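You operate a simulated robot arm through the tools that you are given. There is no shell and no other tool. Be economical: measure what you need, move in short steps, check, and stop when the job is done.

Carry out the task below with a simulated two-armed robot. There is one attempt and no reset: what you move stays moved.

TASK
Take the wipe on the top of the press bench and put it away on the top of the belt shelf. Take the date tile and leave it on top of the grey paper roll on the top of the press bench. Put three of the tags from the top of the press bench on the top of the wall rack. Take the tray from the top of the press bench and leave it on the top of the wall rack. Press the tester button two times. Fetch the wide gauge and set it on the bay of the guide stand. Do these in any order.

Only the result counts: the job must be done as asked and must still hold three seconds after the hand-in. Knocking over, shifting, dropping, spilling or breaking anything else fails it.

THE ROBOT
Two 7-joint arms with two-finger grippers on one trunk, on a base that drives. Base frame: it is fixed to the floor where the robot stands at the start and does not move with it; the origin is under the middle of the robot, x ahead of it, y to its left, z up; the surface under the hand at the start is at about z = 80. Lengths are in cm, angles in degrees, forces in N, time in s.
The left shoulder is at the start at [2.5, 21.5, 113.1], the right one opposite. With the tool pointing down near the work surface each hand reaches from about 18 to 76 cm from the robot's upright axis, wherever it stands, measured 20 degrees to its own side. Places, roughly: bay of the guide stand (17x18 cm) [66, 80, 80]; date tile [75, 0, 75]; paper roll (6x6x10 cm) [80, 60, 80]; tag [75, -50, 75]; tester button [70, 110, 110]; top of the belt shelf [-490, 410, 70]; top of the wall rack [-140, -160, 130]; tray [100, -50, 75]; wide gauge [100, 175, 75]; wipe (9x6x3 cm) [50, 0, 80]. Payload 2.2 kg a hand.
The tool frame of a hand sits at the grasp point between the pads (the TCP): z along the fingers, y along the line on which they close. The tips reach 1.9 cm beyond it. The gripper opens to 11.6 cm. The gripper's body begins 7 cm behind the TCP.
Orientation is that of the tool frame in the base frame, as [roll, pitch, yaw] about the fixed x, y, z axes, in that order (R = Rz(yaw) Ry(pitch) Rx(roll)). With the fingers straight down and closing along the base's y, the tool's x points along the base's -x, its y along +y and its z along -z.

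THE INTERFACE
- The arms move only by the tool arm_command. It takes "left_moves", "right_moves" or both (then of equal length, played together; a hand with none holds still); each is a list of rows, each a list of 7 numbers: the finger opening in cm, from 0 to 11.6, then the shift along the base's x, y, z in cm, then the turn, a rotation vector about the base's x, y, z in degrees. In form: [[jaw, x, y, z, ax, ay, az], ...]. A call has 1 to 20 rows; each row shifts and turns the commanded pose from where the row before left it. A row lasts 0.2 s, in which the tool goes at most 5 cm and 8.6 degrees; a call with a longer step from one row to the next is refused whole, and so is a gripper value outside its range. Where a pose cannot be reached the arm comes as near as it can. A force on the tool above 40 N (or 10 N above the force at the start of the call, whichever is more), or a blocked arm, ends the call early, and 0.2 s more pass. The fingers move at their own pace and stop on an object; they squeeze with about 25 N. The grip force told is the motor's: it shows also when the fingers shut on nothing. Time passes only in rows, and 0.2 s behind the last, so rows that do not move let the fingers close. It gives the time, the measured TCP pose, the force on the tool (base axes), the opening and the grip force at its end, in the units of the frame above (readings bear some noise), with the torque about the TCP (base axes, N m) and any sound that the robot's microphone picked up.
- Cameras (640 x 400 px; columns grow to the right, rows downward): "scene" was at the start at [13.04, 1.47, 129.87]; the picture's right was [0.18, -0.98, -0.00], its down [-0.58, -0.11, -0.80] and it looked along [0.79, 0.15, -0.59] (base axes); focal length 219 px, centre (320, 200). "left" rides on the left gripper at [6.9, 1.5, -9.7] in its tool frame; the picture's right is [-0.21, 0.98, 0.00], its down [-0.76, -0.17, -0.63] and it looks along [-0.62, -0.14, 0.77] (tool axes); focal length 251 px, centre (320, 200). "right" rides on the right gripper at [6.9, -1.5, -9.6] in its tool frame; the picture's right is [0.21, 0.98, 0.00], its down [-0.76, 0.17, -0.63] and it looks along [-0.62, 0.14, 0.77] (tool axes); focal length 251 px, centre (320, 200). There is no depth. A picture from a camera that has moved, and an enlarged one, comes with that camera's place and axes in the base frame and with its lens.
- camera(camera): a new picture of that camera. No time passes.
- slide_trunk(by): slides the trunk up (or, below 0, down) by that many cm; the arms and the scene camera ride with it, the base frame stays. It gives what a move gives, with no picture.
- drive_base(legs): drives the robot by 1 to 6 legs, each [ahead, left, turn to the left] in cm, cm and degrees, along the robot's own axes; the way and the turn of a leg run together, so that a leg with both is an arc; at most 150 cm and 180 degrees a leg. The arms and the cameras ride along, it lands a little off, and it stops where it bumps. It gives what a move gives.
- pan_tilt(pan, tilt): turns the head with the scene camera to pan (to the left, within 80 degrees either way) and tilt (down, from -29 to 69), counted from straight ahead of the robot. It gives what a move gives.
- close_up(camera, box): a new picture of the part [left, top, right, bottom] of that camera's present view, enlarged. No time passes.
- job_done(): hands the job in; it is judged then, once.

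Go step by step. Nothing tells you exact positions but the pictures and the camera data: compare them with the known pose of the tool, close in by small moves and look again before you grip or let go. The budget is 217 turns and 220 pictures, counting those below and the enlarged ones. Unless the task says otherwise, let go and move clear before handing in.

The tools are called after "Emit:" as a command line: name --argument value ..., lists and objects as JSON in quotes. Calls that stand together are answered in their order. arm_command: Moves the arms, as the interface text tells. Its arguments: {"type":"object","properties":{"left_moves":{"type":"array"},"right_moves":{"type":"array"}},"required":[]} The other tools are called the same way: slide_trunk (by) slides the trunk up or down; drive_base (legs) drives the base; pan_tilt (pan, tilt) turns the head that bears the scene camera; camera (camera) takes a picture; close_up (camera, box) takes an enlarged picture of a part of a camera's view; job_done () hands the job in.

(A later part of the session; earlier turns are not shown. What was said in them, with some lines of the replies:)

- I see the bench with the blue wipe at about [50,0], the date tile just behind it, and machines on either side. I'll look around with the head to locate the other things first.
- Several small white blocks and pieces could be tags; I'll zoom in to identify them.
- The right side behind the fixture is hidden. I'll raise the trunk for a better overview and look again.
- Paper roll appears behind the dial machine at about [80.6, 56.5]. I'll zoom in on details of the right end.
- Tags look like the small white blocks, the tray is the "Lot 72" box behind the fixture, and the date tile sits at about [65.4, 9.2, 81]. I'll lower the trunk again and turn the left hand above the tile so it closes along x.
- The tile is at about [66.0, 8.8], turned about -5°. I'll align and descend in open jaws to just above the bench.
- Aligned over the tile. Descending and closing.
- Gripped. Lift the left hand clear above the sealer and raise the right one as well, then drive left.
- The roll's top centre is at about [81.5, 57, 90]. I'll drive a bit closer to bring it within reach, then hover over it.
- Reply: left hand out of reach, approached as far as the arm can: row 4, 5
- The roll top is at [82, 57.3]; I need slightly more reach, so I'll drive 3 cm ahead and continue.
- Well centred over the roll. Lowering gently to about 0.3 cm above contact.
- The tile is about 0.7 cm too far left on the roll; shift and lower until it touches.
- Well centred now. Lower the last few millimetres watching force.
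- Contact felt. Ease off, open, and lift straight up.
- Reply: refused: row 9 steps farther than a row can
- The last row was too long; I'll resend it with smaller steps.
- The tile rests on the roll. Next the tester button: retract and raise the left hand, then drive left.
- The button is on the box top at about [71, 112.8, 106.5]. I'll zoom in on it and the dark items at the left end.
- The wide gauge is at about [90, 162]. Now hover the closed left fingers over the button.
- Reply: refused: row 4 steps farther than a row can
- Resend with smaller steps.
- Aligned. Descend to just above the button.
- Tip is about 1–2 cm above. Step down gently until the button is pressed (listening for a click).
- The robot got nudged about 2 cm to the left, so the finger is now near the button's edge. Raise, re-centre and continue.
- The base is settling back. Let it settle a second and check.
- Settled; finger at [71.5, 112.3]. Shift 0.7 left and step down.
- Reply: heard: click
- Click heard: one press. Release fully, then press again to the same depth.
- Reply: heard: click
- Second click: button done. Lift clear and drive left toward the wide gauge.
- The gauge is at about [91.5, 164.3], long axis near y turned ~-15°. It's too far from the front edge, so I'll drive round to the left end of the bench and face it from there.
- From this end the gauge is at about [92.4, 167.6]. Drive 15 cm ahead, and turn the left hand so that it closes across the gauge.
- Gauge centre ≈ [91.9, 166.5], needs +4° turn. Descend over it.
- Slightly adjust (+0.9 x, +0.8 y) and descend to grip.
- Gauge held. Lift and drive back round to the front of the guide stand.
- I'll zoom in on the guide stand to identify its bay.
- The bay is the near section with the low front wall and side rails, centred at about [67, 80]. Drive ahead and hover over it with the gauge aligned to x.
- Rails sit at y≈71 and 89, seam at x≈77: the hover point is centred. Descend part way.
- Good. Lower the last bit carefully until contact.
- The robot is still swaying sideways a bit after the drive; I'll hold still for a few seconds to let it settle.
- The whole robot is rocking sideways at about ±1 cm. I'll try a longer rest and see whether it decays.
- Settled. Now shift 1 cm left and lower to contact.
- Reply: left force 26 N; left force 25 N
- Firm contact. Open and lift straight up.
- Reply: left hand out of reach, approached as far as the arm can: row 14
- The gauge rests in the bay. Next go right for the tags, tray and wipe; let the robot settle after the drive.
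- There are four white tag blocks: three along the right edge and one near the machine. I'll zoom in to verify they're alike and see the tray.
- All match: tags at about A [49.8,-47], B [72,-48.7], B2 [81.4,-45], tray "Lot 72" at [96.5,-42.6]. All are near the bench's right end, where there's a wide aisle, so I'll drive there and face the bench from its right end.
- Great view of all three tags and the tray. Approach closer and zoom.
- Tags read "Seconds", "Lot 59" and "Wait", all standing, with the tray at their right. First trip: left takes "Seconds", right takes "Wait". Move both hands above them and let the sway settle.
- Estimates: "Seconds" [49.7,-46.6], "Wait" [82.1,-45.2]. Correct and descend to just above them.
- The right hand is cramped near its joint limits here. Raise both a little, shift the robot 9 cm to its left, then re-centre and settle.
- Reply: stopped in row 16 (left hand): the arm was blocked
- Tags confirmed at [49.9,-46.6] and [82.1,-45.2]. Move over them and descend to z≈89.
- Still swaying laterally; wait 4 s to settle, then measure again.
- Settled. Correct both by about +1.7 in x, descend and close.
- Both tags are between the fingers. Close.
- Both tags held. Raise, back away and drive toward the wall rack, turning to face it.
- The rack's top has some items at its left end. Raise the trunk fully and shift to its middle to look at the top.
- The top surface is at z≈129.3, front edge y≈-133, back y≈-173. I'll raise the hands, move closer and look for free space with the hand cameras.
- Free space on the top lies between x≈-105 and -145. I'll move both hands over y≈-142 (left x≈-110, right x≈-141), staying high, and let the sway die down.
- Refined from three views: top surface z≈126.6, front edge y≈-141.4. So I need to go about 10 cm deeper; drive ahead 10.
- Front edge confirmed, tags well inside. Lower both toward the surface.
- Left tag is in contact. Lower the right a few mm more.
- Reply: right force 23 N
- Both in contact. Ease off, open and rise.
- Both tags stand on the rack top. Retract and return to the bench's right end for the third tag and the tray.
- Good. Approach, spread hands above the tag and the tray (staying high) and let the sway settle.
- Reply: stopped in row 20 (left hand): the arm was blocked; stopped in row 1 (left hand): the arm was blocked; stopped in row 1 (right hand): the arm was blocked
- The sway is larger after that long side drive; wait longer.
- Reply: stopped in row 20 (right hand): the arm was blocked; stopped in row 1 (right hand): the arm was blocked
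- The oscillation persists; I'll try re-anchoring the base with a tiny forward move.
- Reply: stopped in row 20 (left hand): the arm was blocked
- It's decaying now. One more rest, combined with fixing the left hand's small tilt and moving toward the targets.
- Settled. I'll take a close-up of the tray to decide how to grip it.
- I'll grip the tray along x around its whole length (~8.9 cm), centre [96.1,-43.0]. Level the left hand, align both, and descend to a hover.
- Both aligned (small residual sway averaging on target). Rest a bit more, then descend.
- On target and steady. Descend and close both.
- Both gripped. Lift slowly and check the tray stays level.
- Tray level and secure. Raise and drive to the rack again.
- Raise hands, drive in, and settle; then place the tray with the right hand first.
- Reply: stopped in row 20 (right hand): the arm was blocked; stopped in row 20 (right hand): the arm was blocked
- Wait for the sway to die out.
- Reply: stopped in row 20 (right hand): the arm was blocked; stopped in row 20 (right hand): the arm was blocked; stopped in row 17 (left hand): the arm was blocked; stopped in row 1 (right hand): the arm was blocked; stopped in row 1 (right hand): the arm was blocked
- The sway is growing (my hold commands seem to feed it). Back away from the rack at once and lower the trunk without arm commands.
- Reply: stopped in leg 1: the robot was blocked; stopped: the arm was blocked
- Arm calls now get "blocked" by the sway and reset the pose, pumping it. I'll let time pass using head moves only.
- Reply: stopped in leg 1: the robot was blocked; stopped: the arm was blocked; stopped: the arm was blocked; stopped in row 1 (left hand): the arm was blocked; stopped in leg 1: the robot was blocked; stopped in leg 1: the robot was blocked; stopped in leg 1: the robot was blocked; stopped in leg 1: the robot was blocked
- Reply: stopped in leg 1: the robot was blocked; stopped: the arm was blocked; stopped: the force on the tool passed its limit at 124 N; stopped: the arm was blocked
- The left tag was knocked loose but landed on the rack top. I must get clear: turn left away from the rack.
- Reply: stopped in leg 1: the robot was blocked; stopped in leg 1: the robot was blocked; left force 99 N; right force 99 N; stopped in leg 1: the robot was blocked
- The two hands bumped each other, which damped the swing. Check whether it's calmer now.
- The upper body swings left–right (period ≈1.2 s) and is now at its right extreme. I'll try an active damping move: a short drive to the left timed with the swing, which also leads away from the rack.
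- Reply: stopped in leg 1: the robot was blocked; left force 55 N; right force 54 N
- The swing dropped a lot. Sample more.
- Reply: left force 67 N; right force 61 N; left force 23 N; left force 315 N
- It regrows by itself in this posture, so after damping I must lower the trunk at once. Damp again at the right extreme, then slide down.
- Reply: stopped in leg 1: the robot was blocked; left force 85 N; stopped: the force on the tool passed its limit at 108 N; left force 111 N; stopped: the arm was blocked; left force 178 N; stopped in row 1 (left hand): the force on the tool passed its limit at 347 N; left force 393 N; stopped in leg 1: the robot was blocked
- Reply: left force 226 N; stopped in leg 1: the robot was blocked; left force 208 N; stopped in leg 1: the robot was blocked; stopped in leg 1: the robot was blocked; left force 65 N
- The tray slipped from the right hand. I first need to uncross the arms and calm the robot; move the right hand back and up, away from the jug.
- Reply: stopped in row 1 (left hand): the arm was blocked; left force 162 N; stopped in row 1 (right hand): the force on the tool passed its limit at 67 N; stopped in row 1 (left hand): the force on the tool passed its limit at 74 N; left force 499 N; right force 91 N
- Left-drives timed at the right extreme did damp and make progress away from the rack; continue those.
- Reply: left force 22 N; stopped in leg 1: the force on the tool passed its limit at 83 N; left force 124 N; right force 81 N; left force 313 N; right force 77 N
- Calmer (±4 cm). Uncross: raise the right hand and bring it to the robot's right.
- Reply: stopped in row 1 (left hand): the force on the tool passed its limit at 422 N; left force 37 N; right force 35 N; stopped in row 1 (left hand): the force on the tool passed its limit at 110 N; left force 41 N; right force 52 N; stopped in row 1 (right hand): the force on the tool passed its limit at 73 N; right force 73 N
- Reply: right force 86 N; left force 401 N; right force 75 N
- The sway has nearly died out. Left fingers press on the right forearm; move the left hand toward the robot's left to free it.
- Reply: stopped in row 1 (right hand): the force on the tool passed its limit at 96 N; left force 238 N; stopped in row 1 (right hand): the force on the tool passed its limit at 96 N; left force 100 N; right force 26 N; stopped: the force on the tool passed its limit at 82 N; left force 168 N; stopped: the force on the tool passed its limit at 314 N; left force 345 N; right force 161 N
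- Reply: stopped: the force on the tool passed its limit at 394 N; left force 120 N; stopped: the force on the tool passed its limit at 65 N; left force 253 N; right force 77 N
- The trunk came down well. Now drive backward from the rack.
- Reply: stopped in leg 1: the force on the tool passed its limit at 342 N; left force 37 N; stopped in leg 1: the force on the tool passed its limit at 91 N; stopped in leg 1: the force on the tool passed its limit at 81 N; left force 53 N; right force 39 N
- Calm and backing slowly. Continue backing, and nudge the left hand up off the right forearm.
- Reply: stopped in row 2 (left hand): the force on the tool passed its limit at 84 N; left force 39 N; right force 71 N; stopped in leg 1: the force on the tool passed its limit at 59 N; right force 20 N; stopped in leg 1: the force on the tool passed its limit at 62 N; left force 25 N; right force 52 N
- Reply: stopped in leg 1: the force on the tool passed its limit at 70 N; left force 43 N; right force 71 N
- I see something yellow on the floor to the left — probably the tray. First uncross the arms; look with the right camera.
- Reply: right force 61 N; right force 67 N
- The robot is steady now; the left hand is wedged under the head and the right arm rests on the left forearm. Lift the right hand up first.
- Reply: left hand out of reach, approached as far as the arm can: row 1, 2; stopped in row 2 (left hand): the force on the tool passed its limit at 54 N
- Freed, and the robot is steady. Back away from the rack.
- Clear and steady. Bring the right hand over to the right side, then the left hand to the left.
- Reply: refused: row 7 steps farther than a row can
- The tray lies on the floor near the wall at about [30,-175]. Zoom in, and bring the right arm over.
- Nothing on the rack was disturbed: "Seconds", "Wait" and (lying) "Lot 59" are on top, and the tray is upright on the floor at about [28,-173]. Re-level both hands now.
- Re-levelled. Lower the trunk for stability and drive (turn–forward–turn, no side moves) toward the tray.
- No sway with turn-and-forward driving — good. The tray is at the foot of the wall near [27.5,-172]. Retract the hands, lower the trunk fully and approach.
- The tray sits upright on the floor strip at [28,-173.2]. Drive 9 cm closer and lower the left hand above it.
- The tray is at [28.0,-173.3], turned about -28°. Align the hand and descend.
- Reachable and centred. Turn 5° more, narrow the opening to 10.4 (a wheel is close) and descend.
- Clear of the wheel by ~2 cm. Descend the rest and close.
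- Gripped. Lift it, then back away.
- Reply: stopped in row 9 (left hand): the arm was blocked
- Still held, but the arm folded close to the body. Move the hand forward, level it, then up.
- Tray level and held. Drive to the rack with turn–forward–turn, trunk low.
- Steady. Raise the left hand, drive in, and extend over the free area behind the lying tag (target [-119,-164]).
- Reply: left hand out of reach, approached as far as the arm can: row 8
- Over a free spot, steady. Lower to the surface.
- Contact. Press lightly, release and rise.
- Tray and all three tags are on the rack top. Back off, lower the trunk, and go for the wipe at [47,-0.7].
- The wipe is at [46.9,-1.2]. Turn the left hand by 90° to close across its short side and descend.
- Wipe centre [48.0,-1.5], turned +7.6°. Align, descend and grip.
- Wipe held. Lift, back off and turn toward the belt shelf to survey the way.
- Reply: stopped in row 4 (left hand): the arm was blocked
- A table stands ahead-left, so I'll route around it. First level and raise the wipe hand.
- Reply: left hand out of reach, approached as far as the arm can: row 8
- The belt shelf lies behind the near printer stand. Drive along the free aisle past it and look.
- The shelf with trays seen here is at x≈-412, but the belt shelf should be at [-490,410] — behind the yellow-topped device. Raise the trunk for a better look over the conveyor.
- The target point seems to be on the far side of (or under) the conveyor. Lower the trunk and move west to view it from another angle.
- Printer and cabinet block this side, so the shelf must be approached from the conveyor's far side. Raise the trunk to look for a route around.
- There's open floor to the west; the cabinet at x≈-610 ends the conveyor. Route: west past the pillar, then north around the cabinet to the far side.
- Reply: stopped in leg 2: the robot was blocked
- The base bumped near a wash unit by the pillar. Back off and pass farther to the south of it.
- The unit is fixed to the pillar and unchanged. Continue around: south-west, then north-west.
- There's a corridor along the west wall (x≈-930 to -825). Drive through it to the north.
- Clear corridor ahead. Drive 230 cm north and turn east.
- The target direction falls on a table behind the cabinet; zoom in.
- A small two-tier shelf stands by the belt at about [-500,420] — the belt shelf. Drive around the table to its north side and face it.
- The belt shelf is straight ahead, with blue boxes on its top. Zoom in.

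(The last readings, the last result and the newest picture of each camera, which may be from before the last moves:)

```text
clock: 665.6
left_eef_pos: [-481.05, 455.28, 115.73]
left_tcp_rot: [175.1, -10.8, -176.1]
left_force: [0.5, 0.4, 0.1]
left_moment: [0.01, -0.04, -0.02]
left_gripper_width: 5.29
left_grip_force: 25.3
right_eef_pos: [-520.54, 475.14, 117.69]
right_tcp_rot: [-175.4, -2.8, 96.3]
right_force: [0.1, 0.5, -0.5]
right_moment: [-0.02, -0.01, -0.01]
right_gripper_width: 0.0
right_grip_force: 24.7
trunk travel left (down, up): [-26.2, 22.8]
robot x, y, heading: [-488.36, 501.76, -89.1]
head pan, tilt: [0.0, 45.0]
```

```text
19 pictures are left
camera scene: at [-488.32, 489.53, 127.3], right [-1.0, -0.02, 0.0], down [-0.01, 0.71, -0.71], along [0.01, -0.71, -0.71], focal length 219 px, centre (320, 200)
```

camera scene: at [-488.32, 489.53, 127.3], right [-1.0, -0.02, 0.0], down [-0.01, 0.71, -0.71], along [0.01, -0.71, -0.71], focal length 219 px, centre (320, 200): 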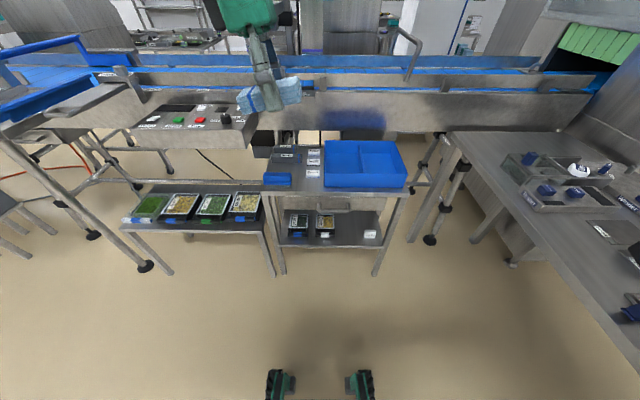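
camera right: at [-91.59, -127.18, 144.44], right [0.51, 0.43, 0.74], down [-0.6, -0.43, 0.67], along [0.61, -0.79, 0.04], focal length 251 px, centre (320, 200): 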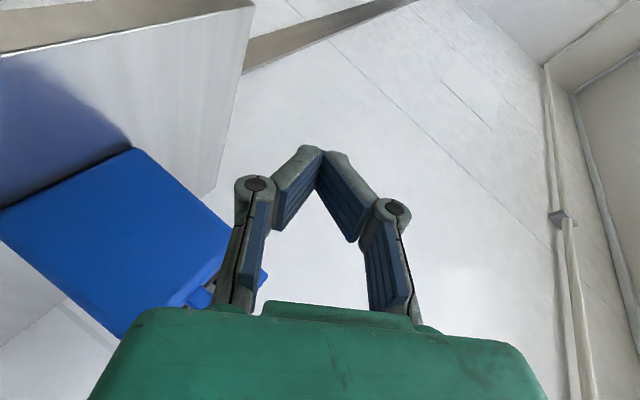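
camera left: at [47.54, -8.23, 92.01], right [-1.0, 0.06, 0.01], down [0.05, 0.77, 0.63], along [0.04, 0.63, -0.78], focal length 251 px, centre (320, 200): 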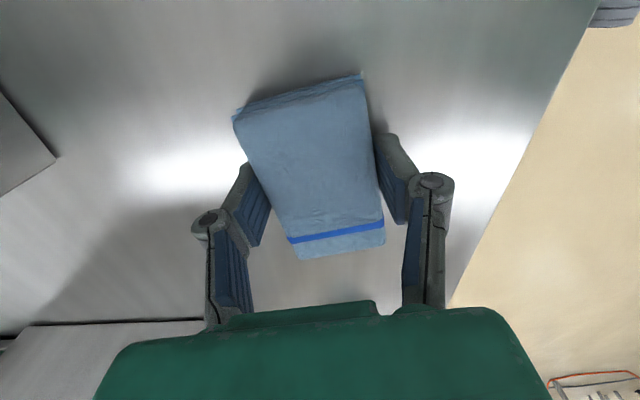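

Emit:
close_up --camera "scene" --box '[245, 120, 425, 210]'

```text
3.56 times, centred on (335, 165) of scene
camera zoom: at [-488.32, 489.53, 127.3], right [-1.0, -0.02, 0.0], down [-0.01, 0.71, -0.71], along [0.01, -0.71, -0.71], focal length 778 px, centre (267, 324)
```

zoom: 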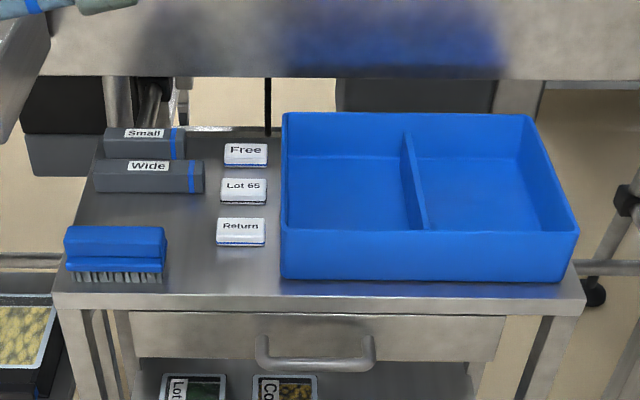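

The shelf top has free room at its front between the brush and the "Return" tile: centre about [-481, 421.6], z≈68.4. Level the hand and drive in.

Emit:
arm_command --left_moves '[[0, 0, 0, 0, -2.1, -5.5, -2], [0, 0, 0, 0, -2.1, -5.5, -2], [0, 0, 0, 0, 0, 0, 0]]'

Emit:
drive_base --legs '[[30, 0, 0]]'

Emit:
arm_command --left_moves '[[0, 0, 0, -4, 0, 0, 0], [0, 0, 0, -4, 0, 0, 0], [0, 0, 0, -4, 0, 0, 0], [0, 0, 0, -4, 0, 0, 0], [0, 0, 0, -4, 0, 0, 0], [0, 0, 0, 0, 0, 0, 0], [0, 0, 0, 0, 0, 0, 0]]'

Emit:
camera --camera "left"

```text
clock: 666.4
left_eef_pos: [-479.23, 455.21, 116.07]
left_tcp_rot: [179.8, -1.4, 179.6]
left_force: [1.4, 0.4, -0.3]
left_moment: [0.0, 0.05, -0.03]
left_gripper_width: 5.3
left_grip_force: 24.7
right_eef_pos: [-519.02, 474.95, 117.87]
right_tcp_rot: [-174.6, -2.9, 96.3]
right_force: [-0.7, 0.1, -0.9]
right_moment: [-0.01, -0.05, -0.01]
right_gripper_width: 0.0
right_grip_force: 25.1
trunk travel left (down, up): [-26.2, 22.8]
robot x, y, heading: [-488.7, 501.83, -89.1]
head pan, tilt: [0.0, 45.0]
```

```text
clock: 668.4
left_eef_pos: [-482.38, 425.69, 115.76]
left_tcp_rot: [179.7, 1.2, 178.9]
left_force: [-1.6, -0.4, -2.0]
left_moment: [-0.02, -0.13, 0.05]
left_gripper_width: 5.3
left_grip_force: 25.1
right_eef_pos: [-521.23, 445.38, 117.18]
right_tcp_rot: [-175.8, -2.8, 96.2]
right_force: [-0.4, -0.3, 0.0]
right_moment: [0.03, 0.03, 0.0]
right_gripper_width: 0.02
right_grip_force: 25.0
trunk travel left (down, up): [-26.2, 22.8]
robot x, y, heading: [-488.42, 471.75, -89.1]
head pan, tilt: [0.0, 45.0]
```

```text
clock: 670.2
left_eef_pos: [-479.91, 425.34, 97.59]
left_tcp_rot: [-178.8, -3.0, -179.8]
left_force: [-0.2, 0.1, 0.1]
left_moment: [-0.04, 0.04, -0.03]
left_gripper_width: 5.3
left_grip_force: 25.0
right_eef_pos: [-519.27, 445.93, 117.98]
right_tcp_rot: [-174.5, -2.7, 96.1]
right_force: [0.2, -0.1, -0.1]
right_moment: [-0.02, 0.01, -0.01]
right_gripper_width: 0.0
right_grip_force: 24.8
trunk travel left (down, up): [-26.2, 22.8]
robot x, y, heading: [-488.6, 472.1, -89.2]
head pan, tilt: [0.0, 45.0]
stopped in row 7 (left hand): the arm was blocked; the commanded pose is now the measured one
```

```text
17 pictures are left
camera left: at [-486.3, 427.01, 107.61], right [0.21, 0.98, -0.03], down [0.79, -0.15, 0.6], along [0.58, -0.15, -0.8], focal length 251 px, centre (320, 200)
```

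left: 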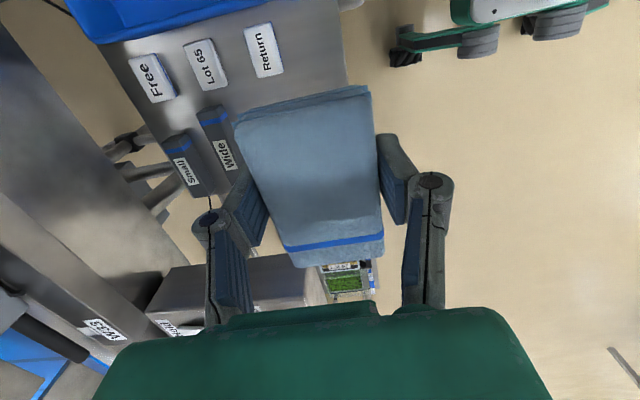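

Shelf top is z≈70, front edge y≈427.7; target for the hand ≈[-480,423.7]. There's some sway; lower the trunk a bit and wait without arm commands.

Emit:
slide_trunk --by -10

Emit:
pan_tilt --pan 0 --tilt 50

Emit:
pan_tilt --pan 0 --tilt 52

Emit:
pan_tilt --pan 0 --tilt 50

Emit:
pan_tilt --pan 0 --tilt 52

Emit:
pan_tilt --pan 0 --tilt 50

Emit:
pan_tilt --pan 0 --tilt 52

```text
clock: 671.5
left_eef_pos: [-479.85, 425.28, 87.76]
left_tcp_rot: [-178.8, -3.4, -179.4]
left_force: [-0.7, 0.5, 0.0]
left_moment: [0.05, 0.02, 0.0]
left_gripper_width: 5.28
left_grip_force: 24.8
right_eef_pos: [-519.48, 445.72, 107.95]
right_tcp_rot: [-174.8, -2.7, 96.1]
right_force: [-0.5, 0.3, 0.0]
right_moment: [-0.01, -0.03, 0.03]
right_gripper_width: 0.0
right_grip_force: 24.7
trunk travel left (down, up): [-16.2, 32.8]
robot x, y, heading: [-488.79, 472.53, -89.1]
head pan, tilt: [0.0, 45.0]
```

```text
clock: 672.2
left_eef_pos: [-478.78, 425.28, 87.69]
left_tcp_rot: [-178.8, -3.9, -179.5]
left_force: [0.8, 0.1, 0.0]
left_moment: [0.0, 0.02, 0.01]
left_gripper_width: 5.29
left_grip_force: 24.5
right_eef_pos: [-518.07, 445.84, 108.3]
right_tcp_rot: [-174.2, -2.9, 96.0]
right_force: [0.3, 0.5, -0.8]
right_moment: [0.02, 0.04, -0.02]
right_gripper_width: 0.01
right_grip_force: 25.6
trunk travel left (down, up): [-16.2, 32.8]
robot x, y, heading: [-488.36, 472.1, -89.2]
head pan, tilt: [0.0, 50.0]
```

```text
clock: 672.8
left_eef_pos: [-479.2, 425.39, 87.62]
left_tcp_rot: [-178.7, -3.3, -179.8]
left_force: [-1.0, 0.2, -0.1]
left_moment: [0.0, 0.04, 0.01]
left_gripper_width: 5.29
left_grip_force: 24.7
right_eef_pos: [-518.36, 445.91, 108.21]
right_tcp_rot: [-174.2, -2.7, 96.1]
right_force: [-0.5, 0.6, 0.3]
right_moment: [0.0, 0.0, -0.01]
right_gripper_width: 0.0
right_grip_force: 25.2
trunk travel left (down, up): [-16.2, 32.8]
robot x, y, heading: [-488.64, 472.05, -89.1]
head pan, tilt: [0.0, 52.0]
```

```text
clock: 673.5
left_eef_pos: [-480.27, 425.38, 87.63]
left_tcp_rot: [-178.8, -2.9, -179.8]
left_force: [-0.3, -0.9, 0.0]
left_moment: [0.0, -0.05, 0.01]
left_gripper_width: 5.31
left_grip_force: 25.5
right_eef_pos: [-519.53, 445.86, 107.94]
right_tcp_rot: [-174.9, -2.8, 96.1]
right_force: [-0.4, 0.0, 0.0]
right_moment: [0.01, 0.01, -0.01]
right_gripper_width: 0.01
right_grip_force: 25.0
trunk travel left (down, up): [-16.2, 32.8]
robot x, y, heading: [-489.09, 472.31, -89.2]
head pan, tilt: [0.0, 50.0]
```

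```text
clock: 674.1
left_eef_pos: [-479.91, 425.35, 87.79]
left_tcp_rot: [-178.9, -3.3, -179.5]
left_force: [0.1, 0.3, -0.8]
left_moment: [0.01, -0.01, 0.02]
left_gripper_width: 5.31
left_grip_force: 24.8
right_eef_pos: [-519.34, 445.79, 108.06]
right_tcp_rot: [-174.7, -2.8, 96.1]
right_force: [0.0, -0.7, -0.5]
right_moment: [0.01, -0.02, 0.01]
right_gripper_width: 0.04
right_grip_force: 25.4
trunk travel left (down, up): [-16.2, 32.8]
robot x, y, heading: [-489.15, 472.73, -89.3]
head pan, tilt: [0.0, 52.0]
```

```text
clock: 674.7
left_eef_pos: [-479.51, 425.23, 87.68]
left_tcp_rot: [-178.8, -3.4, -179.5]
left_force: [0.2, 0.1, -0.3]
left_moment: [0.0, 0.02, 0.02]
left_gripper_width: 5.27
left_grip_force: 25.2
right_eef_pos: [-518.7, 445.8, 108.1]
right_tcp_rot: [-174.4, -2.7, 96.2]
right_force: [0.5, 0.2, -0.7]
right_moment: [-0.02, 0.01, 0.04]
right_gripper_width: 0.0
right_grip_force: 24.7
trunk travel left (down, up): [-16.2, 32.8]
robot x, y, heading: [-488.73, 472.43, -89.1]
head pan, tilt: [0.0, 50.0]
```

```text
clock: 675.3
left_eef_pos: [-479.63, 425.39, 87.61]
left_tcp_rot: [-178.8, -3.1, -179.7]
left_force: [-0.8, 0.2, -0.5]
left_moment: [-0.03, 0.02, 0.04]
left_gripper_width: 5.31
left_grip_force: 25.1
right_eef_pos: [-518.91, 445.92, 108.02]
right_tcp_rot: [-174.5, -2.8, 96.1]
right_force: [0.3, 0.6, -0.3]
right_moment: [-0.02, 0.04, -0.02]
right_gripper_width: 0.0
right_grip_force: 25.5
trunk travel left (down, up): [-16.2, 32.8]
robot x, y, heading: [-488.71, 472.45, -89.2]
head pan, tilt: [0.0, 52.0]
```

Settled. Level, shift to [-480,423.7] and descend to z≈77.

Emit:
arm_command --left_moves '[[0, -0.2, -0.8, -1, 1.2, -3.2, 0], [0, -0.2, -0.8, -2, 0, 0, 0], [0, 0, 0, -3, 0, 0, 0], [0, 0, 0, -3, 0, 0, 0], [0, 0, 0, -1.7, 0, 0, 0], [0, 0, 0, 0, 0, 0, 0]]'

Emit:
close_up --camera "scene" --box '[220, 90, 400, 220]'

Emit:
camera --camera "left"

```text
clock: 676.7
left_eef_pos: [-479.19, 422.68, 77.94]
left_tcp_rot: [180.0, -2.8, -177.1]
left_force: [-0.5, -0.7, -0.2]
left_moment: [-0.02, -0.01, -0.01]
left_gripper_width: 5.29
left_grip_force: 25.0
right_eef_pos: [-519.12, 445.79, 108.03]
right_tcp_rot: [-174.5, -2.8, 96.2]
right_force: [0.3, 0.8, -0.1]
right_moment: [-0.01, -0.01, 0.04]
right_gripper_width: 0.02
right_grip_force: 24.7
trunk travel left (down, up): [-16.2, 32.8]
robot x, y, heading: [-489.03, 472.29, -89.3]
head pan, tilt: [0.0, 52.0]
```

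```text
3.08 times, centred on (310, 155) of scene
camera zoom: at [-488.98, 460.44, 116.34], right [-1.0, -0.01, 0.0], down [-0.01, 0.79, -0.61], along [0.01, -0.61, -0.79], focal length 673 px, centre (351, 338)
```

zoom: 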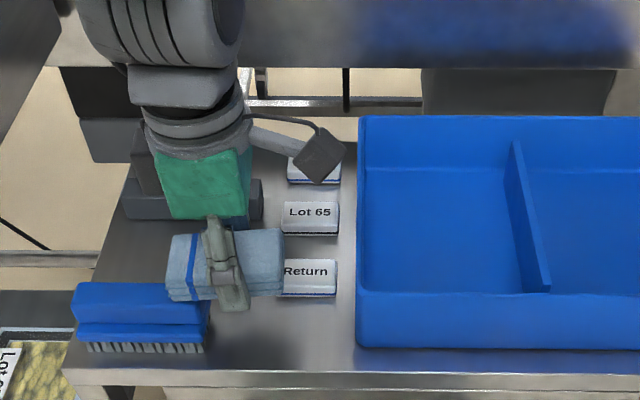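

```text
15 pictures are left
camera left: at [-485.67, 423.88, 87.81], right [0.16, 0.99, -0.01], down [0.79, -0.12, 0.6], along [0.59, -0.1, -0.8], focal length 251 px, centre (320, 200)
```

left: 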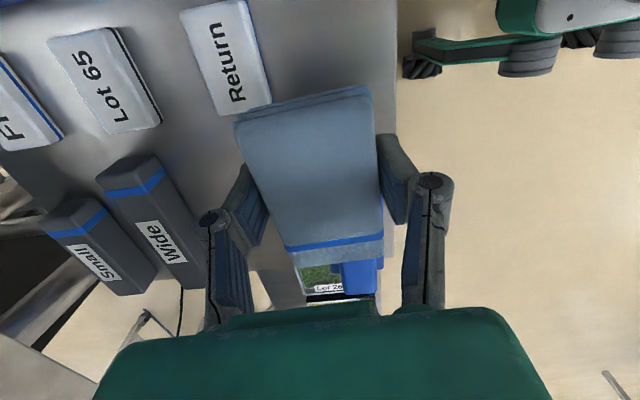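

Free area measured: x -489…-476.5, y 420…428. Shift the hand to [-482.5,424.3] and lower further.

Emit:
arm_command --left_moves '[[0, -1.7, 0.8, 0, 0, 0, 0], [0, -1.6, 0.8, 0, 0, 0, 0], [0, 0, 0, -1.5, 0, 0, 0], [0, 0, 0, -1, 0, 0, 0], [0, 0, 0, 0, 0, 0, 0]]'

Emit:
close_up --camera "scene" --box '[220, 110, 400, 230]'

```text
clock: 677.9
left_eef_pos: [-482.58, 424.09, 75.45]
left_tcp_rot: [-179.9, -2.3, -177.4]
left_force: [-0.6, 0.8, -0.8]
left_moment: [-0.02, 0.0, 0.02]
left_gripper_width: 5.27
left_grip_force: 24.9
right_eef_pos: [-518.86, 445.87, 108.03]
right_tcp_rot: [-174.6, -2.9, 96.1]
right_force: [-0.3, 0.8, 0.7]
right_moment: [-0.03, 0.01, -0.01]
right_gripper_width: 0.03
right_grip_force: 25.1
trunk travel left (down, up): [-16.2, 32.8]
robot x, y, heading: [-488.8, 471.95, -89.2]
head pan, tilt: [0.0, 52.0]
```

```text
3.33 times, centred on (310, 170) of scene
camera zoom: at [-488.96, 460.43, 116.33], right [-1.0, -0.01, 0.0], down [-0.01, 0.79, -0.61], along [0.01, -0.61, -0.79], focal length 729 px, centre (353, 300)
```

zoom: 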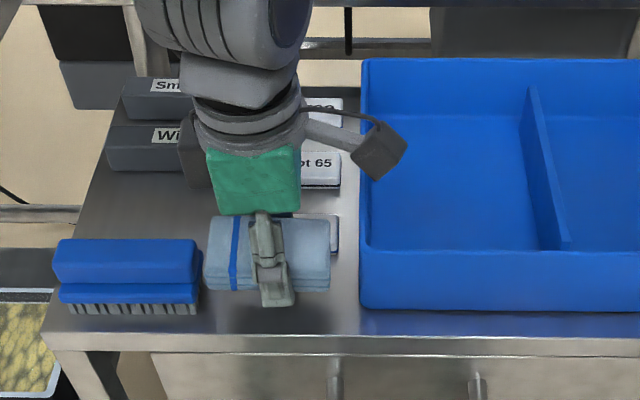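

Well positioned between the brush and the bin. Lower to contact.

Emit:
arm_command --left_moves '[[0, 0, 0.2, -1, 0, 0, 0], [0, 0, 0, -1, 0, 0, 0], [0, 0, 0, -0.4, 0, 0, 0], [0, 0, 0, 0, 0, 0, 0]]'

Emit:
arm_command --left_moves '[[0, 0, 0, -0.4, 0, 0, 0], [0, 0, 0, 0, 0, 0, 0]]'

Emit:
close_up --camera "scene" --box '[220, 110, 400, 230]'

```text
clock: 678.9
left_eef_pos: [-482.86, 424.9, 72.44]
left_tcp_rot: [179.8, -1.4, -178.0]
left_force: [0.4, -0.3, -0.1]
left_moment: [0.01, 0.04, 0.0]
left_gripper_width: 5.24
left_grip_force: 24.8
right_eef_pos: [-519.0, 445.85, 108.01]
right_tcp_rot: [-174.7, -2.8, 96.0]
right_force: [-0.3, 0.3, -0.2]
right_moment: [0.0, -0.01, 0.02]
right_gripper_width: 0.01
right_grip_force: 24.8
trunk travel left (down, up): [-16.2, 32.8]
robot x, y, heading: [-488.74, 472.31, -89.4]
head pan, tilt: [0.0, 52.0]
```

```text
clock: 679.5
left_eef_pos: [-482.82, 424.81, 72.08]
left_tcp_rot: [179.9, -1.4, -178.0]
left_force: [0.0, 0.3, -0.3]
left_moment: [0.06, 0.0, 0.04]
left_gripper_width: 5.23
left_grip_force: 24.5
right_eef_pos: [-519.05, 445.84, 108.0]
right_tcp_rot: [-174.6, -2.8, 96.2]
right_force: [0.8, -0.1, -0.2]
right_moment: [-0.05, 0.04, 0.02]
right_gripper_width: 0.0
right_grip_force: 25.6
trunk travel left (down, up): [-16.2, 32.8]
robot x, y, heading: [-488.65, 472.0, -89.1]
head pan, tilt: [0.0, 52.0]
```

```text
3.33 times, centred on (310, 170) of scene
camera zoom: at [-488.96, 460.43, 116.33], right [-1.0, -0.01, 0.0], down [-0.01, 0.79, -0.61], along [0.01, -0.61, -0.79], focal length 729 px, centre (353, 300)
```

zoom: 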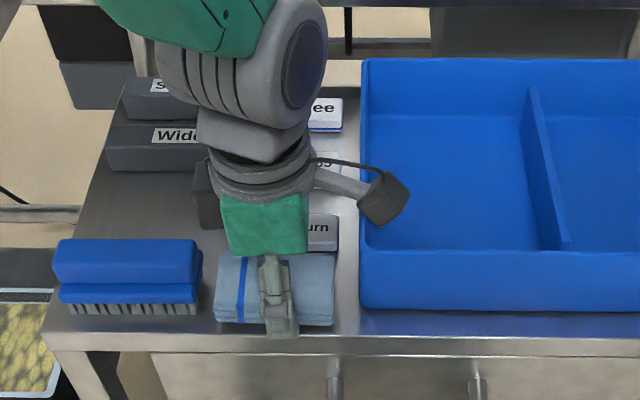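

Emit:
arm_command --left_moves '[[0, 0, -0.4, -0.2, 0, 0, 0], [0, 0, 0, -0.3, 0, 0, 0], [0, 0, 0, 0, 0, 0, 0]]'

Emit:
arm_command --left_moves '[[0, 0, 0, -0.4, 0, 0, 0], [0, 0, 0, 0, 0, 0, 0]]'

Emit:
arm_command --left_moves '[[0, 0, 0, -0.3, 0, 0, 0], [0, 0, 0, 0, 0, 0, 0]]'

```text
clock: 680.3
left_eef_pos: [-482.97, 424.5, 71.91]
left_tcp_rot: [-179.7, -1.1, -178.2]
left_force: [-0.9, 1.8, 33.3]
left_moment: [1.12, 0.01, 0.03]
left_gripper_width: 5.25
left_grip_force: 25.1
right_eef_pos: [-519.08, 445.99, 108.08]
right_tcp_rot: [-174.6, -2.8, 96.1]
right_force: [0.4, -0.7, -0.9]
right_moment: [0.0, 0.01, -0.01]
right_gripper_width: 0.0
right_grip_force: 24.7
trunk travel left (down, up): [-16.2, 32.8]
robot x, y, heading: [-489.05, 472.39, -89.4]
head pan, tilt: [0.0, 52.0]
```

```text
clock: 680.7
left_eef_pos: [-482.92, 424.46, 71.99]
left_tcp_rot: [-179.6, -1.4, -178.2]
left_force: [-5.7, 8.9, 24.2]
left_moment: [1.05, -0.17, 0.29]
left_gripper_width: 5.28
left_grip_force: 24.9
right_eef_pos: [-518.87, 446.08, 108.11]
right_tcp_rot: [-174.6, -2.6, 96.1]
right_force: [0.2, -0.3, 0.3]
right_moment: [0.0, 0.03, -0.01]
right_gripper_width: 0.02
right_grip_force: 25.3
trunk travel left (down, up): [-16.2, 32.8]
robot x, y, heading: [-488.6, 472.36, -89.4]
head pan, tilt: [0.0, 52.0]
stopped in row 1 (left hand): the force on the tool passed its limit at 48 N (the readings are from after the stop); the commanded pose is now the measured one
```

```text
clock: 681.3
left_eef_pos: [-482.86, 424.36, 71.96]
left_tcp_rot: [-179.6, -2.1, -177.8]
left_force: [-9.5, 11.8, 24.3]
left_moment: [1.0, -0.02, 0.4]
left_gripper_width: 5.29
left_grip_force: 24.6
right_eef_pos: [-518.54, 446.08, 108.3]
right_tcp_rot: [-174.3, -2.8, 96.1]
right_force: [-0.2, -0.2, -0.8]
right_moment: [0.02, -0.01, 0.0]
right_gripper_width: 0.01
right_grip_force: 25.1
trunk travel left (down, up): [-16.2, 32.8]
robot x, y, heading: [-488.58, 472.25, -89.3]
head pan, tilt: [0.0, 52.0]
stopped in row 2 (left hand): the force on the tool passed its limit at 42 N (the readings are from after the stop); the commanded pose is now the measured one
```

Firm contact. Ease up slightly, open a little and rise straight up.

Emit:
arm_command --left_moves '[[5.3, 0, 0, 0.3, 0, 0, 0], [5.9, 0, 0, 0.1, 0, 0, 0], [6.4, 0, 0, 0, 0, 0, 0], [6.4, 0, 0, 0, 0, 0, 0], [6.4, 0, 0, 1, 0, 0, 0], [6.4, 0, 0, 2, 0, 0, 0], [6.4, 0, 0, 3, 0, 0, 0], [6.4, 0, 0, 4, 0, 0, 0], [6.4, 0, 1, 4, 0, 0, 0], [6.4, 0, 2, 4, 0, 0, 0]]'

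Emit:
close_up --camera "scene" --box '[220, 110, 400, 230]'

```text
clock: 683.2
left_eef_pos: [-481.31, 428.0, 74.49]
left_tcp_rot: [169.3, -3.4, -174.8]
left_force: [0.5, 0.5, -0.2]
left_moment: [-0.04, -0.04, 0.01]
left_gripper_width: 6.38
left_grip_force: 0.0
right_eef_pos: [-518.32, 446.18, 108.36]
right_tcp_rot: [-174.0, -2.6, 96.1]
right_force: [0.0, 0.4, 0.0]
right_moment: [0.01, -0.01, 0.06]
right_gripper_width: 0.0
right_grip_force: 24.8
trunk travel left (down, up): [-16.2, 32.8]
robot x, y, heading: [-488.93, 472.27, -89.1]
head pan, tilt: [0.0, 52.0]
stopped in row 9 (left hand): the arm was blocked; the commanded pose is now the measured one
```

```text
3.33 times, centred on (310, 170) of scene
camera zoom: at [-488.93, 460.47, 116.34], right [-1.0, -0.01, 0.0], down [-0.01, 0.79, -0.61], along [0.01, -0.61, -0.79], focal length 729 px, centre (353, 300)
```

zoom: 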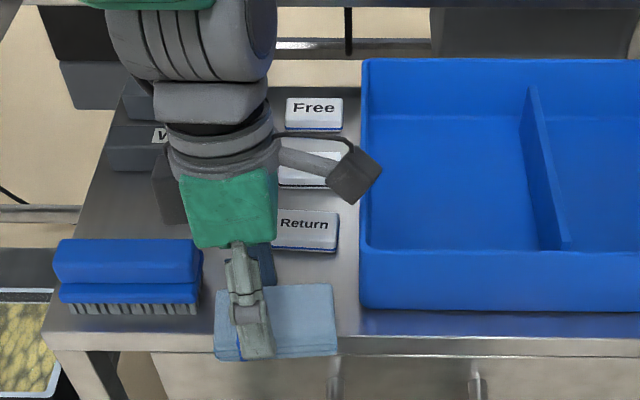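

The arm hit a joint limit while rising and dragged the wipe about 2 cm forward. Fingers still straddle it, so push it gently back by moving -y.

Emit:
arm_command --left_moves '[[6.4, 0, -0.8, 0, 0, 0, 0], [6.4, 0, -0.8, 0, 0, 0, 0], [6.4, 0, -0.8, 0, 0, 0, 0], [6.4, 0, 0, 0, 0, 0, 0]]'

Emit:
close_up --camera "scene" --box '[220, 110, 400, 230]'

```text
clock: 684.2
left_eef_pos: [-481.36, 425.28, 74.74]
left_tcp_rot: [169.6, -3.6, -174.6]
left_force: [0.5, 0.2, 0.3]
left_moment: [-0.03, 0.0, -0.02]
left_gripper_width: 6.41
left_grip_force: 0.0
right_eef_pos: [-518.32, 446.18, 108.3]
right_tcp_rot: [-174.2, -2.7, 96.1]
right_force: [0.7, -0.4, 0.2]
right_moment: [0.07, -0.01, 0.01]
right_gripper_width: 0.0
right_grip_force: 24.9
trunk travel left (down, up): [-16.2, 32.8]
robot x, y, heading: [-488.93, 471.88, -89.2]
head pan, tilt: [0.0, 52.0]
```

```text
3.33 times, centred on (310, 170) of scene
camera zoom: at [-488.94, 460.44, 116.33], right [-1.0, -0.01, 0.0], down [-0.01, 0.79, -0.61], along [0.01, -0.61, -0.79], focal length 729 px, centre (353, 300)
```

zoom: 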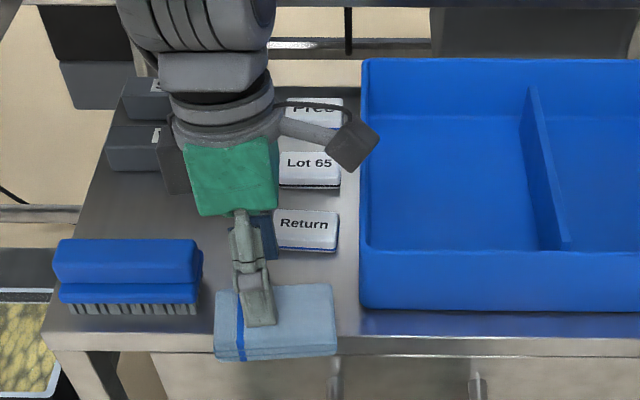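

The fingers slid over it; the wipe overhangs the front edge by ~2 cm. Lift with the trunk, back off, and turn the hand to its comfortable orientation to push the wipe back.

Emit:
slide_trunk --by 20

Emit:
drive_base --legs '[[-15, 0, 0]]'

Emit:
arm_command --left_moves '[[0, 0.5, 0, 1, 0, 0, -8], [0, 0.5, 0, 1, 0, 0, -8], [0, 0.5, 0, 1, 0, 0, -8], [0, 0.5, 0, 1, 0, 0, -8], [0, 0.5, 0, 1, 0, 0, -8], [0, 0.5, 0, 1, 0, 0, -8], [0, 0, 0, 1, 0, 0, -8], [0, 0, 0, 1, 0, 0, -8], [0, 0, 0, 1, 0, 0, -8], [0, 0, 0, 1, 0, 0, -8], [0, 0, 0, 0, 0, 0, -7]]'

Emit:
close_up --camera "scene" --box '[200, 60, 440, 230]'

```text
clock: 686.3
left_eef_pos: [-481.35, 425.4, 94.63]
left_tcp_rot: [169.5, -3.5, -174.6]
left_force: [0.6, 0.3, -0.1]
left_moment: [0.02, 0.03, 0.0]
left_gripper_width: 6.39
left_grip_force: 0.0
right_eef_pos: [-518.38, 446.25, 128.2]
right_tcp_rot: [-174.3, -2.7, 96.1]
right_force: [1.7, 0.7, 0.4]
right_moment: [-0.02, 0.02, 0.0]
right_gripper_width: 0.0
right_grip_force: 24.8
trunk travel left (down, up): [-36.2, 12.8]
robot x, y, heading: [-488.78, 472.07, -88.9]
head pan, tilt: [0.0, 52.0]
```

```text
clock: 687.7
left_eef_pos: [-481.59, 440.3, 94.47]
left_tcp_rot: [169.4, -3.4, -174.5]
left_force: [0.3, 0.6, -0.8]
left_moment: [-0.03, -0.02, 0.02]
left_gripper_width: 6.38
left_grip_force: 0.2
right_eef_pos: [-518.59, 461.02, 128.25]
right_tcp_rot: [-174.2, -2.8, 96.0]
right_force: [0.2, -0.3, 0.0]
right_moment: [0.0, -0.01, 0.04]
right_gripper_width: 0.0
right_grip_force: 24.7
trunk travel left (down, up): [-36.2, 12.8]
robot x, y, heading: [-489.24, 487.03, -89.3]
head pan, tilt: [0.0, 52.0]
```

```text
clock: 690.1
left_eef_pos: [-478.34, 440.58, 104.64]
left_tcp_rot: [169.5, -3.5, 98.3]
left_force: [-0.1, 0.6, -0.9]
left_moment: [0.02, 0.0, 0.01]
left_gripper_width: 0.0
left_grip_force: 25.0
right_eef_pos: [-518.5, 461.52, 128.36]
right_tcp_rot: [-174.1, -2.6, 96.1]
right_force: [0.7, 0.0, 0.3]
right_moment: [-0.02, 0.0, 0.02]
right_gripper_width: 0.0
right_grip_force: 24.7
trunk travel left (down, up): [-36.2, 12.8]
robot x, y, heading: [-489.03, 487.49, -89.3]
head pan, tilt: [0.0, 52.0]
```

```text
2.35 times, centred on (320, 145) of scene
camera zoom: at [-489.22, 475.4, 136.33], right [-1.0, -0.01, 0.0], down [-0.01, 0.79, -0.61], along [0.01, -0.61, -0.79], focal length 515 px, centre (320, 329)
```

zoom: 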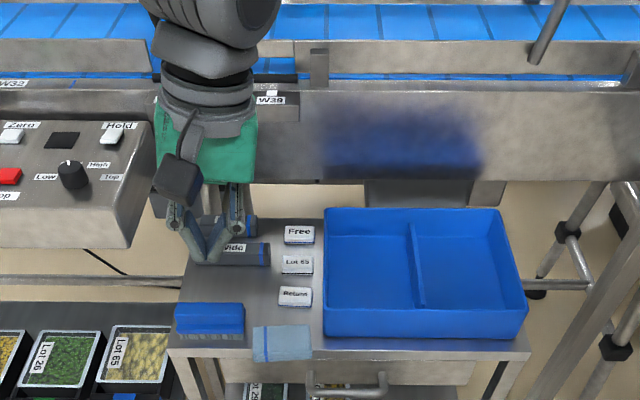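

Level the left hand and lower it, fingers closed, in front of the wipe ([-483,436,72.8]).

Emit:
arm_command --left_moves '[[0, -0.8, -0.8, 0, -2.5, 4.9, 0], [0, -0.8, -0.8, 0, -2.5, 4.9, 0], [0, -1, -1, 0, 0, 0, -7], [0, -1, -1, -3, 0, 0, 0], [0, -1, -1, -4, 0, 0, 0], [0, 0, 0, -4, 0, 0, 0], [0, 0, 0, -4, 0, 0, 0], [0, 0, 0, -4, 0, 0, 0], [0, 0, 0, -4, 0, 0, 0], [0, 0, 0, -4, 0, 0, 0], [0, 0, 0, -3, 0, 0, 0], [0, 0, 0, 0, 0, 0, 0]]'

Emit:
close_up --camera "scene" --box '[230, 130, 380, 240]'

```text
clock: 692.7
left_eef_pos: [-482.99, 436.05, 74.58]
left_tcp_rot: [180.0, -0.1, 91.1]
left_force: [0.5, 0.0, 0.9]
left_moment: [-0.02, -0.03, -0.02]
left_gripper_width: 0.01
left_grip_force: 25.4
right_eef_pos: [-518.3, 461.63, 128.58]
right_tcp_rot: [-174.1, -2.5, 96.1]
right_force: [0.0, -0.1, -0.2]
right_moment: [0.0, 0.03, 0.02]
right_gripper_width: 0.05
right_grip_force: 25.4
trunk travel left (down, up): [-36.2, 12.8]
robot x, y, heading: [-489.09, 487.19, -89.3]
head pan, tilt: [0.0, 52.0]
```

```text
3.64 times, centred on (305, 185) of scene
camera zoom: at [-489.23, 475.37, 136.34], right [-1.0, -0.01, 0.0], down [-0.01, 0.79, -0.61], along [0.01, -0.61, -0.79], focal length 796 px, centre (374, 254)
```

zoom: 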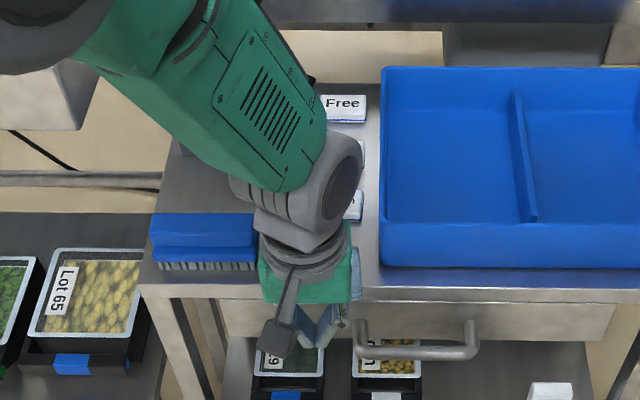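

Lower slightly and push the wipe back about 3 cm.

Emit:
arm_command --left_moves '[[0, 0, 0, -1, 0, 0, 0], [0, 0, 0, -0.7, 0, 0, 0], [0, 0, -1.5, 0, 0, 0, 0], [0, 0, -1.5, 0, 0, 0, 0], [0, 0, -1, 0, 0, 0, 0], [0, 0, -1, 0, 0, 0, 0], [0, 0, -1, 0, 0, 0, 0], [0, 0, -0.8, 0, 0, 0, 0], [0, 0, -0.6, 0, 0, 0, 0], [0, 0, 0, 0, 0, 0, 0]]'

Emit:
camera --camera "left"

```text
clock: 694.9
left_eef_pos: [-482.94, 428.66, 72.83]
left_tcp_rot: [179.9, -0.1, 91.0]
left_force: [0.4, -0.3, -0.1]
left_moment: [-0.01, 0.0, 0.04]
left_gripper_width: 0.03
left_grip_force: 25.4
right_eef_pos: [-518.5, 461.51, 128.48]
right_tcp_rot: [-174.1, -2.5, 96.1]
right_force: [-0.3, 0.4, 0.1]
right_moment: [-0.01, 0.02, -0.01]
right_gripper_width: 0.0
right_grip_force: 24.9
trunk travel left (down, up): [-36.2, 12.8]
robot x, y, heading: [-488.6, 486.92, -89.3]
head pan, tilt: [0.0, 52.0]
```

```text
8 pictures are left
camera left: at [-481.66, 435.53, 82.55], right [0.98, -0.2, 0.0], down [-0.15, -0.76, 0.63], along [-0.12, -0.62, -0.78], focal length 251 px, centre (320, 200)
```

left: 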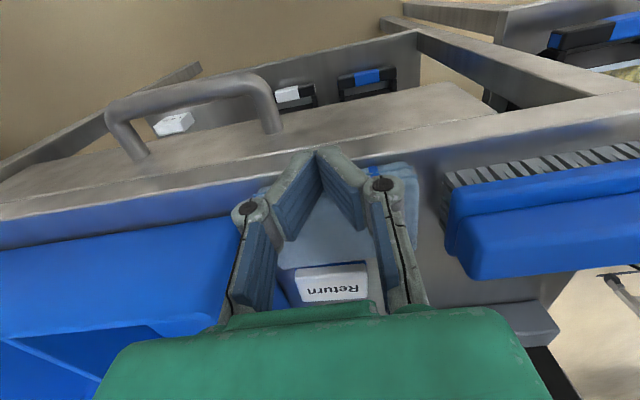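

The wipe is now fully on the shelf. Retreat straight back, then up, and verify.

Emit:
arm_command --left_moves '[[0, 0, 1.5, 0, 0, 0, 0], [0, 0, 3, 0, 0, 0, 0], [0, 0, 4, 0, 0, 0, 0], [0, 0, 0, 4, 0, 0, 0], [0, 0, 0, 4, 0, 0, 0], [0, 0, 0, 4, 0, 0, 0], [0, 0, 0, 4, 0, 0, 0]]'

Emit:
drive_base --legs '[[-35, 0, 0]]'

Emit:
close_up --camera "scene" --box '[240, 60, 400, 170]'

```text
clock: 696.5
left_eef_pos: [-482.99, 437.06, 88.95]
left_tcp_rot: [179.8, -0.2, 91.1]
left_force: [0.2, 0.8, 0.3]
left_moment: [-0.03, -0.01, 0.01]
left_gripper_width: 0.0
left_grip_force: 25.3
right_eef_pos: [-518.44, 461.61, 128.54]
right_tcp_rot: [-174.1, -2.4, 96.2]
right_force: [0.4, -1.0, 0.3]
right_moment: [-0.03, -0.03, 0.0]
right_gripper_width: 0.01
right_grip_force: 24.7
trunk travel left (down, up): [-36.2, 12.8]
robot x, y, heading: [-488.91, 487.2, -88.9]
head pan, tilt: [0.0, 52.0]
```

```text
clock: 698.8
left_eef_pos: [-483.49, 471.83, 88.86]
left_tcp_rot: [179.8, -0.2, 91.1]
left_force: [0.4, 0.7, -0.6]
left_moment: [-0.01, -0.01, 0.05]
left_gripper_width: 0.01
left_grip_force: 25.3
right_eef_pos: [-518.97, 496.33, 128.39]
right_tcp_rot: [-174.0, -2.5, 96.0]
right_force: [0.9, 0.4, 0.3]
right_moment: [0.0, -0.01, 0.03]
right_gripper_width: 0.02
right_grip_force: 25.0
trunk travel left (down, up): [-36.2, 12.8]
robot x, y, heading: [-489.16, 522.1, -89.5]
head pan, tilt: [0.0, 52.0]
```

```text
3.64 times, centred on (320, 115) of scene
camera zoom: at [-489.69, 510.1, 136.32], right [-1.0, -0.01, 0.0], down [-0.01, 0.79, -0.61], along [0.01, -0.61, -0.79], focal length 796 px, centre (320, 509)
```

zoom: 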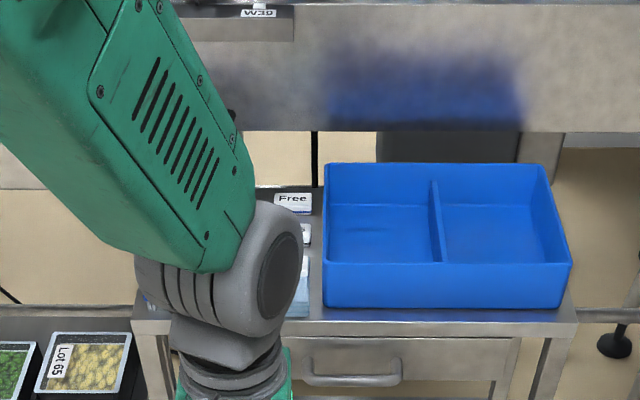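

The arm hides it; move the left hand aside and look once more.

Emit:
arm_command --left_moves '[[0, 4, 1, 0, 0, 0, 0], [0, 4, 1, 0, 0, 0, 0], [0, 4, 1, 0, 0, 0, 0], [0, 4, 1, 0, 0, 0, 0], [0, 4, 0, 0, 0, 0, 0]]'

Emit:
close_up --camera "scene" --box '[240, 60, 400, 170]'

```text
clock: 700.0
left_eef_pos: [-463.19, 476.03, 88.99]
left_tcp_rot: [180.0, 0.1, 90.9]
left_force: [-0.2, 0.1, 1.0]
left_moment: [-0.01, 0.02, 0.0]
left_gripper_width: 0.01
left_grip_force: 25.2
right_eef_pos: [-518.57, 496.64, 128.62]
right_tcp_rot: [-173.9, -2.4, 95.9]
right_force: [0.6, 0.9, 0.0]
right_moment: [0.02, 0.02, -0.03]
right_gripper_width: 0.02
right_grip_force: 25.3
trunk travel left (down, up): [-36.2, 12.8]
robot x, y, heading: [-489.68, 521.7, -89.3]
head pan, tilt: [0.0, 52.0]
```

```text
3.64 times, centred on (320, 115) of scene
camera zoom: at [-489.38, 510.17, 136.33], right [-1.0, -0.01, 0.0], down [-0.01, 0.79, -0.61], along [0.01, -0.61, -0.79], focal length 796 px, centre (320, 509)
```

zoom: 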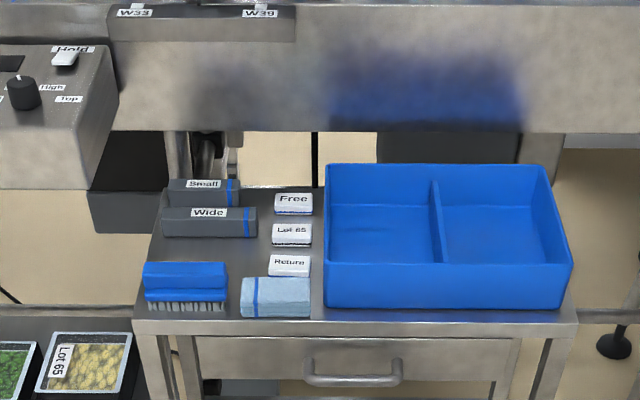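

The wipe lies fully on the belt shelf top with its neighbours undisturbed, and every other item was last seen in its place. I'm handing in.

Emit:
job_done

```text
The job is handed in.
```

I handed the job in with every item in place, but it was not a clean run: the tray and one tag were dropped along the way.

- **Wipe:** it is on top of the belt shelf. I dragged it slightly over the front edge when letting go, then pushed it back fully onto the top.
- **Date tile:** it is on top of the grey paper roll.
- **Tags:** "Seconds" and "Wait" stand on the wall rack top. "Lot 59" was knocked from my gripper when the robot swayed badly and is lying on its side there.
- **Tray:** it fell to the floor during the same sway. I found it upright, saw no damage or spilled contents, and set it on the wall rack top.
- **Tester button:** pressed twice, with a click heard each time.
- **Wide gauge:** it is in the bay of the guide stand.

The robot also bumped something near the pillar's wash unit on the way to the belt shelf; I saw nothing moved there. I did not look again at the tile, the gauge or the rack after leaving them; each was in place when I last saw it.
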